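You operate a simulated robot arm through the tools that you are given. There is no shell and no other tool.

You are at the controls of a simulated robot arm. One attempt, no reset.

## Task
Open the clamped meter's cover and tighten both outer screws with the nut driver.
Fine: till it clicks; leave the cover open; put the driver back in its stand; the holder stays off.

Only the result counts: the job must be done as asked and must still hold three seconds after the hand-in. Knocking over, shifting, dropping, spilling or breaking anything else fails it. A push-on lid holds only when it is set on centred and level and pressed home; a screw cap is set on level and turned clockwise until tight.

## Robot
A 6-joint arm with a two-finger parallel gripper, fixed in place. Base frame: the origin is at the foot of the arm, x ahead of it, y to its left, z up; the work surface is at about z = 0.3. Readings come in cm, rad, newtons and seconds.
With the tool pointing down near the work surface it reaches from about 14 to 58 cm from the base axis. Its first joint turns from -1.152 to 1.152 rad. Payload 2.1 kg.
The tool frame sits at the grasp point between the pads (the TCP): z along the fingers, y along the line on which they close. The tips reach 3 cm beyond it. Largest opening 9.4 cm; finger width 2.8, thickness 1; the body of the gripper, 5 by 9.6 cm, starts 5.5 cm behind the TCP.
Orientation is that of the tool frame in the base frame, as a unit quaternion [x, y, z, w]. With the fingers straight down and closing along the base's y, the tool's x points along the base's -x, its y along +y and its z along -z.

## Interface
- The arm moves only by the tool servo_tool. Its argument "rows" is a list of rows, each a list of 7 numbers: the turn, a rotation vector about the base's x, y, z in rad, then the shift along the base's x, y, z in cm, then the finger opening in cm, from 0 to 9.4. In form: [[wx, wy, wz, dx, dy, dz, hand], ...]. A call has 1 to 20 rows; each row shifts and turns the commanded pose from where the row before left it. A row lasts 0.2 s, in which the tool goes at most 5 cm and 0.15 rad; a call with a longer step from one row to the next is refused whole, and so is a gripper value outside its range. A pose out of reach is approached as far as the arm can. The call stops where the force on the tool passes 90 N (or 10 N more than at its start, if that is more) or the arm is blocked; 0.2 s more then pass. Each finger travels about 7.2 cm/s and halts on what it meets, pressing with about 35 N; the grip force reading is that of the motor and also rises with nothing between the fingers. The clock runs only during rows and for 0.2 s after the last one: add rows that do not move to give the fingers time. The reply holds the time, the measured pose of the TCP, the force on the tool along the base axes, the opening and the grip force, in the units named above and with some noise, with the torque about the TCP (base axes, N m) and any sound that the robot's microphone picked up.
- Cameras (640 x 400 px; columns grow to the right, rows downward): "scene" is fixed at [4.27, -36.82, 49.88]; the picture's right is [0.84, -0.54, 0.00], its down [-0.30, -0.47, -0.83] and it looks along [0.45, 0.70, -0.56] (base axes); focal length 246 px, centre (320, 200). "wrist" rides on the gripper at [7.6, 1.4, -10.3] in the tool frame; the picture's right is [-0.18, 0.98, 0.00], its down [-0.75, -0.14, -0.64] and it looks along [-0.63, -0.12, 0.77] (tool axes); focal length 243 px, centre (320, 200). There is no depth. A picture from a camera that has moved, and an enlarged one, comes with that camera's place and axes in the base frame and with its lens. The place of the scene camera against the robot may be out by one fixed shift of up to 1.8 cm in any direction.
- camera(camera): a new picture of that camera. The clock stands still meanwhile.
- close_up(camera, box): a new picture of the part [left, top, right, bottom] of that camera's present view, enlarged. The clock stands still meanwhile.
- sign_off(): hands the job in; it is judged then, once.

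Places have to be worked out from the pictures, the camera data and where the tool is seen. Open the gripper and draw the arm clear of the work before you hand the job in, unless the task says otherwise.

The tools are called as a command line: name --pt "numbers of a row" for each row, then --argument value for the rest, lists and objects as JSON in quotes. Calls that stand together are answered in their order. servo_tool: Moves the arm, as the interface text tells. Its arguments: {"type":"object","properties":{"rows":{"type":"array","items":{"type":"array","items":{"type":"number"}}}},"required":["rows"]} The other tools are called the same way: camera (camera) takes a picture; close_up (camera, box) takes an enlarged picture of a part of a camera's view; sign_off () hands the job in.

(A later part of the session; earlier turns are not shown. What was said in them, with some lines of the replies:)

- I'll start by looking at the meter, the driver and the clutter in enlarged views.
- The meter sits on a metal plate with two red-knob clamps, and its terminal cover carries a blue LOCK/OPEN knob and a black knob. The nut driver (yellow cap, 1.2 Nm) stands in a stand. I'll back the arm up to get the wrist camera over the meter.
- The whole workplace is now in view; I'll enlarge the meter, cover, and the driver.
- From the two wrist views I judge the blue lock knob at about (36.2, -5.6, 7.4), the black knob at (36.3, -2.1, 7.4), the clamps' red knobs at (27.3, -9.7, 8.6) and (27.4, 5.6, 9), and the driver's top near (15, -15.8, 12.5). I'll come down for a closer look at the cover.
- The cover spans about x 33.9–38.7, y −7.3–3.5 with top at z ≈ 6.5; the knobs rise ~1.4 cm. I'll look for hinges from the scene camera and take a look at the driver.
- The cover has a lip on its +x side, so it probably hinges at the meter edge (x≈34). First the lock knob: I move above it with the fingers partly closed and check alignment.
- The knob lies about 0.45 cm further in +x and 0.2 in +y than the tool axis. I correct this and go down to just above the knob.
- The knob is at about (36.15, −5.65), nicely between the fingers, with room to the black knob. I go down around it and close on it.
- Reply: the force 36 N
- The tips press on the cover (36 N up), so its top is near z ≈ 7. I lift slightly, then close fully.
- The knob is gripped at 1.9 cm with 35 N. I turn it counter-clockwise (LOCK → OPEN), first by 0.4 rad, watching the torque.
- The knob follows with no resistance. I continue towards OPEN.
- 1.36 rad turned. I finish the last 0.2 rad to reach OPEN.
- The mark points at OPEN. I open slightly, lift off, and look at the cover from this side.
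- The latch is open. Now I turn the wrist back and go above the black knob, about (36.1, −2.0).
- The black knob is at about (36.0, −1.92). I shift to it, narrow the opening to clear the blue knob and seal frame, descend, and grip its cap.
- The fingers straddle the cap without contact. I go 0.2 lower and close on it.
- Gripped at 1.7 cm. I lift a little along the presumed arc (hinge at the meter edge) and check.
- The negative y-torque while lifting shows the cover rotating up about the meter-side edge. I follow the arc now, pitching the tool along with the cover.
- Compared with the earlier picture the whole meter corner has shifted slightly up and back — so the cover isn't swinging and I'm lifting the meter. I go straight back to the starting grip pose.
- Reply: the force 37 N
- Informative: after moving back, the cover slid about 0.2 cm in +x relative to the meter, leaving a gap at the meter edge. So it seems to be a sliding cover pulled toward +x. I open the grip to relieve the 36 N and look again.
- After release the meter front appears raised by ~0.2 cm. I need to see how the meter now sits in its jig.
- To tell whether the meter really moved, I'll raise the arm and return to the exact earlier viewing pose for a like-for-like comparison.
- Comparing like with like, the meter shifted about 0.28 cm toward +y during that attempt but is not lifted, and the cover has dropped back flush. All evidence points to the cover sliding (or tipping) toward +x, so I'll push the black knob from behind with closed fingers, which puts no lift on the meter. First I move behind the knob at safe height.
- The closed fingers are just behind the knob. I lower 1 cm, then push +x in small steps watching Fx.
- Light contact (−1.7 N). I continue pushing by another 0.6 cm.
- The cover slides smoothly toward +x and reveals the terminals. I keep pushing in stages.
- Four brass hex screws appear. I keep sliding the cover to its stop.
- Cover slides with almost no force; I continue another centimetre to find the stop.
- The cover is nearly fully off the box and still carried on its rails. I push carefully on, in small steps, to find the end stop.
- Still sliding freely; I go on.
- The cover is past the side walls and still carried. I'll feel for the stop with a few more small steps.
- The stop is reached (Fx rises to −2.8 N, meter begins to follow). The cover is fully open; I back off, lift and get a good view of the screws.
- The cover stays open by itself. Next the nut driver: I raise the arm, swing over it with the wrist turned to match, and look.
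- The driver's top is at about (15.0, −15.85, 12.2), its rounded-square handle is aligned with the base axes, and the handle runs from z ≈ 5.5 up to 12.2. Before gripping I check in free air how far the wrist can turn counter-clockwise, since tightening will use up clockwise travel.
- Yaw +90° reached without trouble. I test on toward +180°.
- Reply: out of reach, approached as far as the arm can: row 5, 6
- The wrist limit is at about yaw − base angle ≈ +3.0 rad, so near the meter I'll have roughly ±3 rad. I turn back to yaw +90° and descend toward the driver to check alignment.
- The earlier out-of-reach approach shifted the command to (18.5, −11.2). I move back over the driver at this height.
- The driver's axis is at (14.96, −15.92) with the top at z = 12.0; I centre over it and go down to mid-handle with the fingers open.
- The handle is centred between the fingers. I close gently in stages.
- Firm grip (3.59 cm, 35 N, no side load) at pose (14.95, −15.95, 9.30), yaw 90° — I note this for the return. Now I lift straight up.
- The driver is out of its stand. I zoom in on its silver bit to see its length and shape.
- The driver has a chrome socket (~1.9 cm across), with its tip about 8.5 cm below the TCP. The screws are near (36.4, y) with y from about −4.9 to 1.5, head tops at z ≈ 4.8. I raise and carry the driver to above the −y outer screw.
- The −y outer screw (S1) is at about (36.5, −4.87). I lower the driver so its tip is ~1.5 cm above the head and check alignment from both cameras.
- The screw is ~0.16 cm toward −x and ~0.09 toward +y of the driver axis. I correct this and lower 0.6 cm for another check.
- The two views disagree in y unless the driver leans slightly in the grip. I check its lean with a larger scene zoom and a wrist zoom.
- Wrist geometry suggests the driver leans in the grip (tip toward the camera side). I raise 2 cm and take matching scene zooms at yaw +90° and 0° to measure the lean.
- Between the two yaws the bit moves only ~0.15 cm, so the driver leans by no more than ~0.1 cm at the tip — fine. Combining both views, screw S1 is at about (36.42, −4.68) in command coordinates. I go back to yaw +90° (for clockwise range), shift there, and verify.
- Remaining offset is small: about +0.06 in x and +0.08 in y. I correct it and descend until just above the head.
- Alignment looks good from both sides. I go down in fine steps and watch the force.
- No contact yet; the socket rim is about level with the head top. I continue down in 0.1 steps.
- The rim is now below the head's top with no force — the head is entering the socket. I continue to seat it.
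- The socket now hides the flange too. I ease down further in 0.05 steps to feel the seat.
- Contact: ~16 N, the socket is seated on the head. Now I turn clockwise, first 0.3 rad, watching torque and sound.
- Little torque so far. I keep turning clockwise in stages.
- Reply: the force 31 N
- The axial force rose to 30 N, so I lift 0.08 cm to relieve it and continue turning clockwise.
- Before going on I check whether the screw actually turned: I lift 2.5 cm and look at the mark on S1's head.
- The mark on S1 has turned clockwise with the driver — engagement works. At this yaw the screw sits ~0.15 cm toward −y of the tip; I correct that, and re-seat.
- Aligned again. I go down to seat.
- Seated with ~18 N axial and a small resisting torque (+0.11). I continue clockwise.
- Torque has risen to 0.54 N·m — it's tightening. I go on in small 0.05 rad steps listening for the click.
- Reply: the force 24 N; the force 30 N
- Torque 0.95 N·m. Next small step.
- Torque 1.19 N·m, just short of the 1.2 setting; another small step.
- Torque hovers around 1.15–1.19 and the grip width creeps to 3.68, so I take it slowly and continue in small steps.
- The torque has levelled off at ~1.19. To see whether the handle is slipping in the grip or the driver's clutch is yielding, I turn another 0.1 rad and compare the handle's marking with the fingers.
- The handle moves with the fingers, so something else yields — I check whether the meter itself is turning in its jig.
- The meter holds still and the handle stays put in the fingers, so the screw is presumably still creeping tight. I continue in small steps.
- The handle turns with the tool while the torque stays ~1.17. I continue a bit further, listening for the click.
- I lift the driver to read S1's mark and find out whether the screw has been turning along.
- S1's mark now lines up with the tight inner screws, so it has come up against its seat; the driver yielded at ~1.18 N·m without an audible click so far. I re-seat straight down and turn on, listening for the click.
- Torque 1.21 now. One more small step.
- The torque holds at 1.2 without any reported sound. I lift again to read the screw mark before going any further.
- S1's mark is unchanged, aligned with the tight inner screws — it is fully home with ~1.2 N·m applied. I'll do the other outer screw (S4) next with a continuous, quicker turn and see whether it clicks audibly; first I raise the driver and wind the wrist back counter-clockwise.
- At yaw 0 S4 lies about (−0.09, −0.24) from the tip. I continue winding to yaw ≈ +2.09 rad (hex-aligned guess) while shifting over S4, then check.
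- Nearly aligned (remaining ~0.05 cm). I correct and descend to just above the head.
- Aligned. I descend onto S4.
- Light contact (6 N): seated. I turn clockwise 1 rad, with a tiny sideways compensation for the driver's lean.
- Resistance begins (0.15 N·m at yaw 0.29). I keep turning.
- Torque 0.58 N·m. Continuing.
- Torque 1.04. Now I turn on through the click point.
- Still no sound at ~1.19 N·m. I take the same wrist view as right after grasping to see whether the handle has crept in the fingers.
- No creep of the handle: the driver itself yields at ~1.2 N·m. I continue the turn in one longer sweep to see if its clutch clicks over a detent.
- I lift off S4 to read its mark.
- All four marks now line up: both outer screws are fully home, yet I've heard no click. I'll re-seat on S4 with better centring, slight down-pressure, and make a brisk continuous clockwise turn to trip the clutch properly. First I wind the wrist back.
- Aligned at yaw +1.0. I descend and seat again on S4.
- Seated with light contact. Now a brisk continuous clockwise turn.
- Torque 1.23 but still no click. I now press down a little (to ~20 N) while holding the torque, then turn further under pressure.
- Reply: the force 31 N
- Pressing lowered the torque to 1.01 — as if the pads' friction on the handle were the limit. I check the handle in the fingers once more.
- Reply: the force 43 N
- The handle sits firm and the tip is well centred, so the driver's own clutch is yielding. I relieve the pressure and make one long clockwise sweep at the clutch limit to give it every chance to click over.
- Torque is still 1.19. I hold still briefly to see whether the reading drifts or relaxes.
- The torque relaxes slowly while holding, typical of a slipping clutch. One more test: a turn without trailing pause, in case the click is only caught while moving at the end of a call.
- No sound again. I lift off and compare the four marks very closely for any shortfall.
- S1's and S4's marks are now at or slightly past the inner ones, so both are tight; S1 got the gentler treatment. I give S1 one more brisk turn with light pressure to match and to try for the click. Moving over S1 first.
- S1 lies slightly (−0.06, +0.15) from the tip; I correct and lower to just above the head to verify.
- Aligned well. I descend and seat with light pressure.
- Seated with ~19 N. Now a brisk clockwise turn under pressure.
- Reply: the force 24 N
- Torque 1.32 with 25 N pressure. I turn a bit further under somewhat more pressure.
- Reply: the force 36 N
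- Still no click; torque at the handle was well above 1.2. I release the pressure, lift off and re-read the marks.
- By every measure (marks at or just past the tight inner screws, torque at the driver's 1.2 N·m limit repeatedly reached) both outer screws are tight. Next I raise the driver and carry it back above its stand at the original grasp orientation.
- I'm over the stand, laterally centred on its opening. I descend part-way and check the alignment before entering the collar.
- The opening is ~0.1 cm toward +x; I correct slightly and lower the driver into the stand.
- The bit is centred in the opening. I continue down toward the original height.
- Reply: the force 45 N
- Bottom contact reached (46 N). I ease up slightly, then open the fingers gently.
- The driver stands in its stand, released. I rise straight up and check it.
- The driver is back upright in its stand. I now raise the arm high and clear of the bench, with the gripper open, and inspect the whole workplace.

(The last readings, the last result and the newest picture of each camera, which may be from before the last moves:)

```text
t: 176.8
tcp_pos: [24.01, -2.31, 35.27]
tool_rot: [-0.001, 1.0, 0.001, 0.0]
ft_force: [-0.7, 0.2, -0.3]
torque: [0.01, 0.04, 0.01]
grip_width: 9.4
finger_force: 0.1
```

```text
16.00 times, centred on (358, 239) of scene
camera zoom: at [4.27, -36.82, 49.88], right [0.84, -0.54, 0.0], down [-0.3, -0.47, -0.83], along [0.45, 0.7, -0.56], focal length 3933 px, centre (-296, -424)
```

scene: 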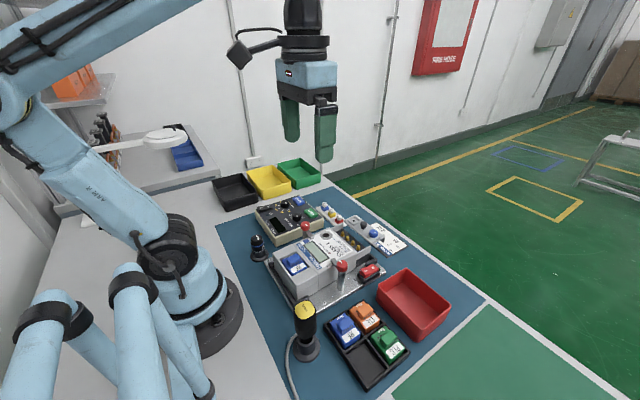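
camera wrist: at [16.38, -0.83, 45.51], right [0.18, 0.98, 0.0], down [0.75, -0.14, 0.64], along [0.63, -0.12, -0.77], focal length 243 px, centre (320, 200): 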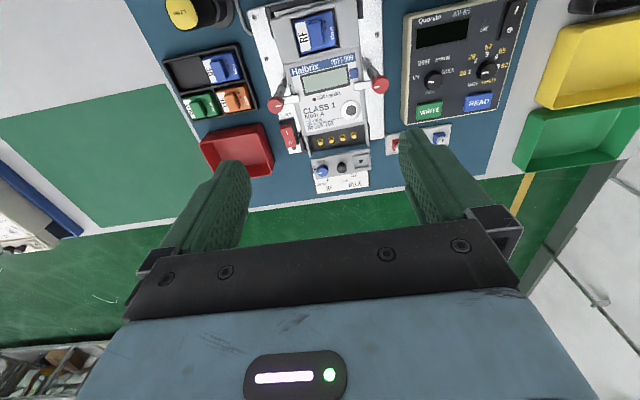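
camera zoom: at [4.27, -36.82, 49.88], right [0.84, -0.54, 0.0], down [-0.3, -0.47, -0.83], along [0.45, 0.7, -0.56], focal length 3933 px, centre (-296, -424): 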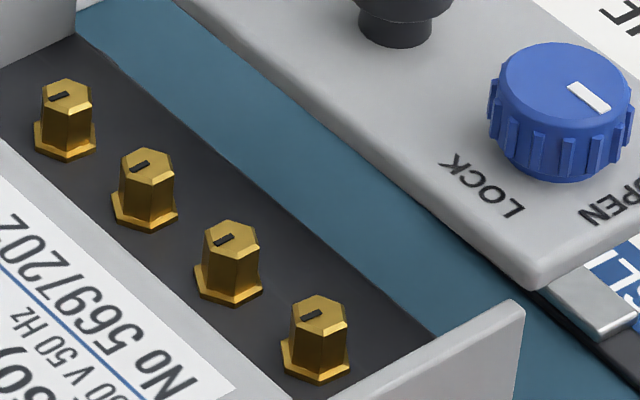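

Everything looks right: cover open, holder off, driver in its stand, all four marks aligned. I double-check the driver's seating against the initial picture and the meter's clamps.

close_up --camera "scene" --box '[280, 290, 340, 370]'

close_up --camera "wrist" --box '[160, 0, 400, 150]'

```text
5.00 times, centred on (310, 330) of scene
camera zoom: at [4.27, -36.82, 49.88], right [0.84, -0.54, 0.0], down [-0.3, -0.47, -0.83], along [0.45, 0.7, -0.56], focal length 1229 px, centre (370, -450)
```

zoom: 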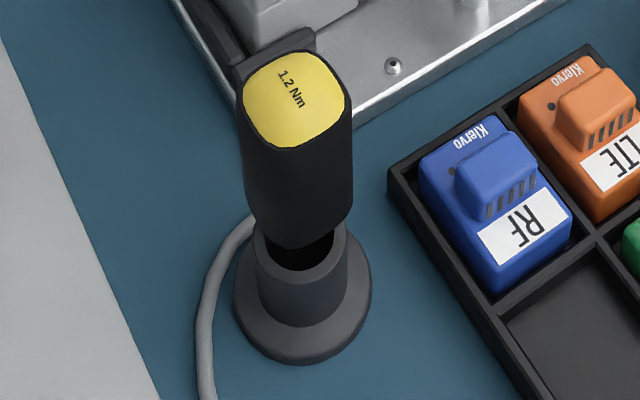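

```text
2.67 times, centred on (280, 75) of wrist
camera zoom: at [16.38, -0.83, 45.51], right [0.18, 0.98, 0.0], down [0.75, -0.14, 0.64], along [0.63, -0.12, -0.77], focal length 647 px, centre (427, 533)
```

zoom: 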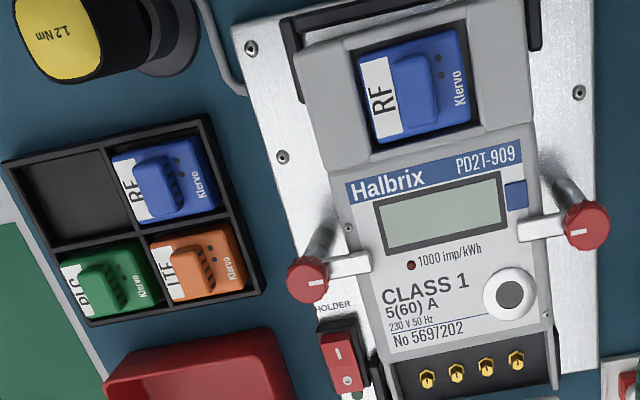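

The job's end state as I see it: the cover is unlocked and slid fully open, and both outer screws are tightened to the driver's 1.2 N·m limit with their marks in line with the inner ones. The driver stands in its stand, the holder switch is off, and the gripper is open and clear. I never heard a click reported, although the driver yielded at its set torque on both screws several times. I'm handing the job in.

sign_off

```text
The job is handed in.
```

I handed the job in, but **I never heard the driver click** on either screw, so I can't confirm that "till it clicks" was met.

- **Cover:** I turned the lock knob to OPEN and slid the cover out to its stop. It stays open.
- **Outer screws:** I turned both clockwise until the torque levelled off at about 1.2 N·m, the value marked on the driver. Turning further, faster or with more pressure produced no click sound. Their marks ended a few degrees past those of the inner screws. The wrist torque peaked at 1.37 N·m on one screw while I was also pressing down, so they may be slightly over-tight.
- **Driver:** It is back upright in its stand, in nearly the same position as at the start.
- **Holder:** It stayed off.
- **Meter position:** I first pulled the cover the wrong way, trying to lift it like a hinged lid, and this moved the meter in its jig. With the shifts during tightening, it now sits about 0.2 cm from where it started. It is still under both clamps, and nothing else on the bench looks moved.

The gripper is open and the arm is clear of the work.
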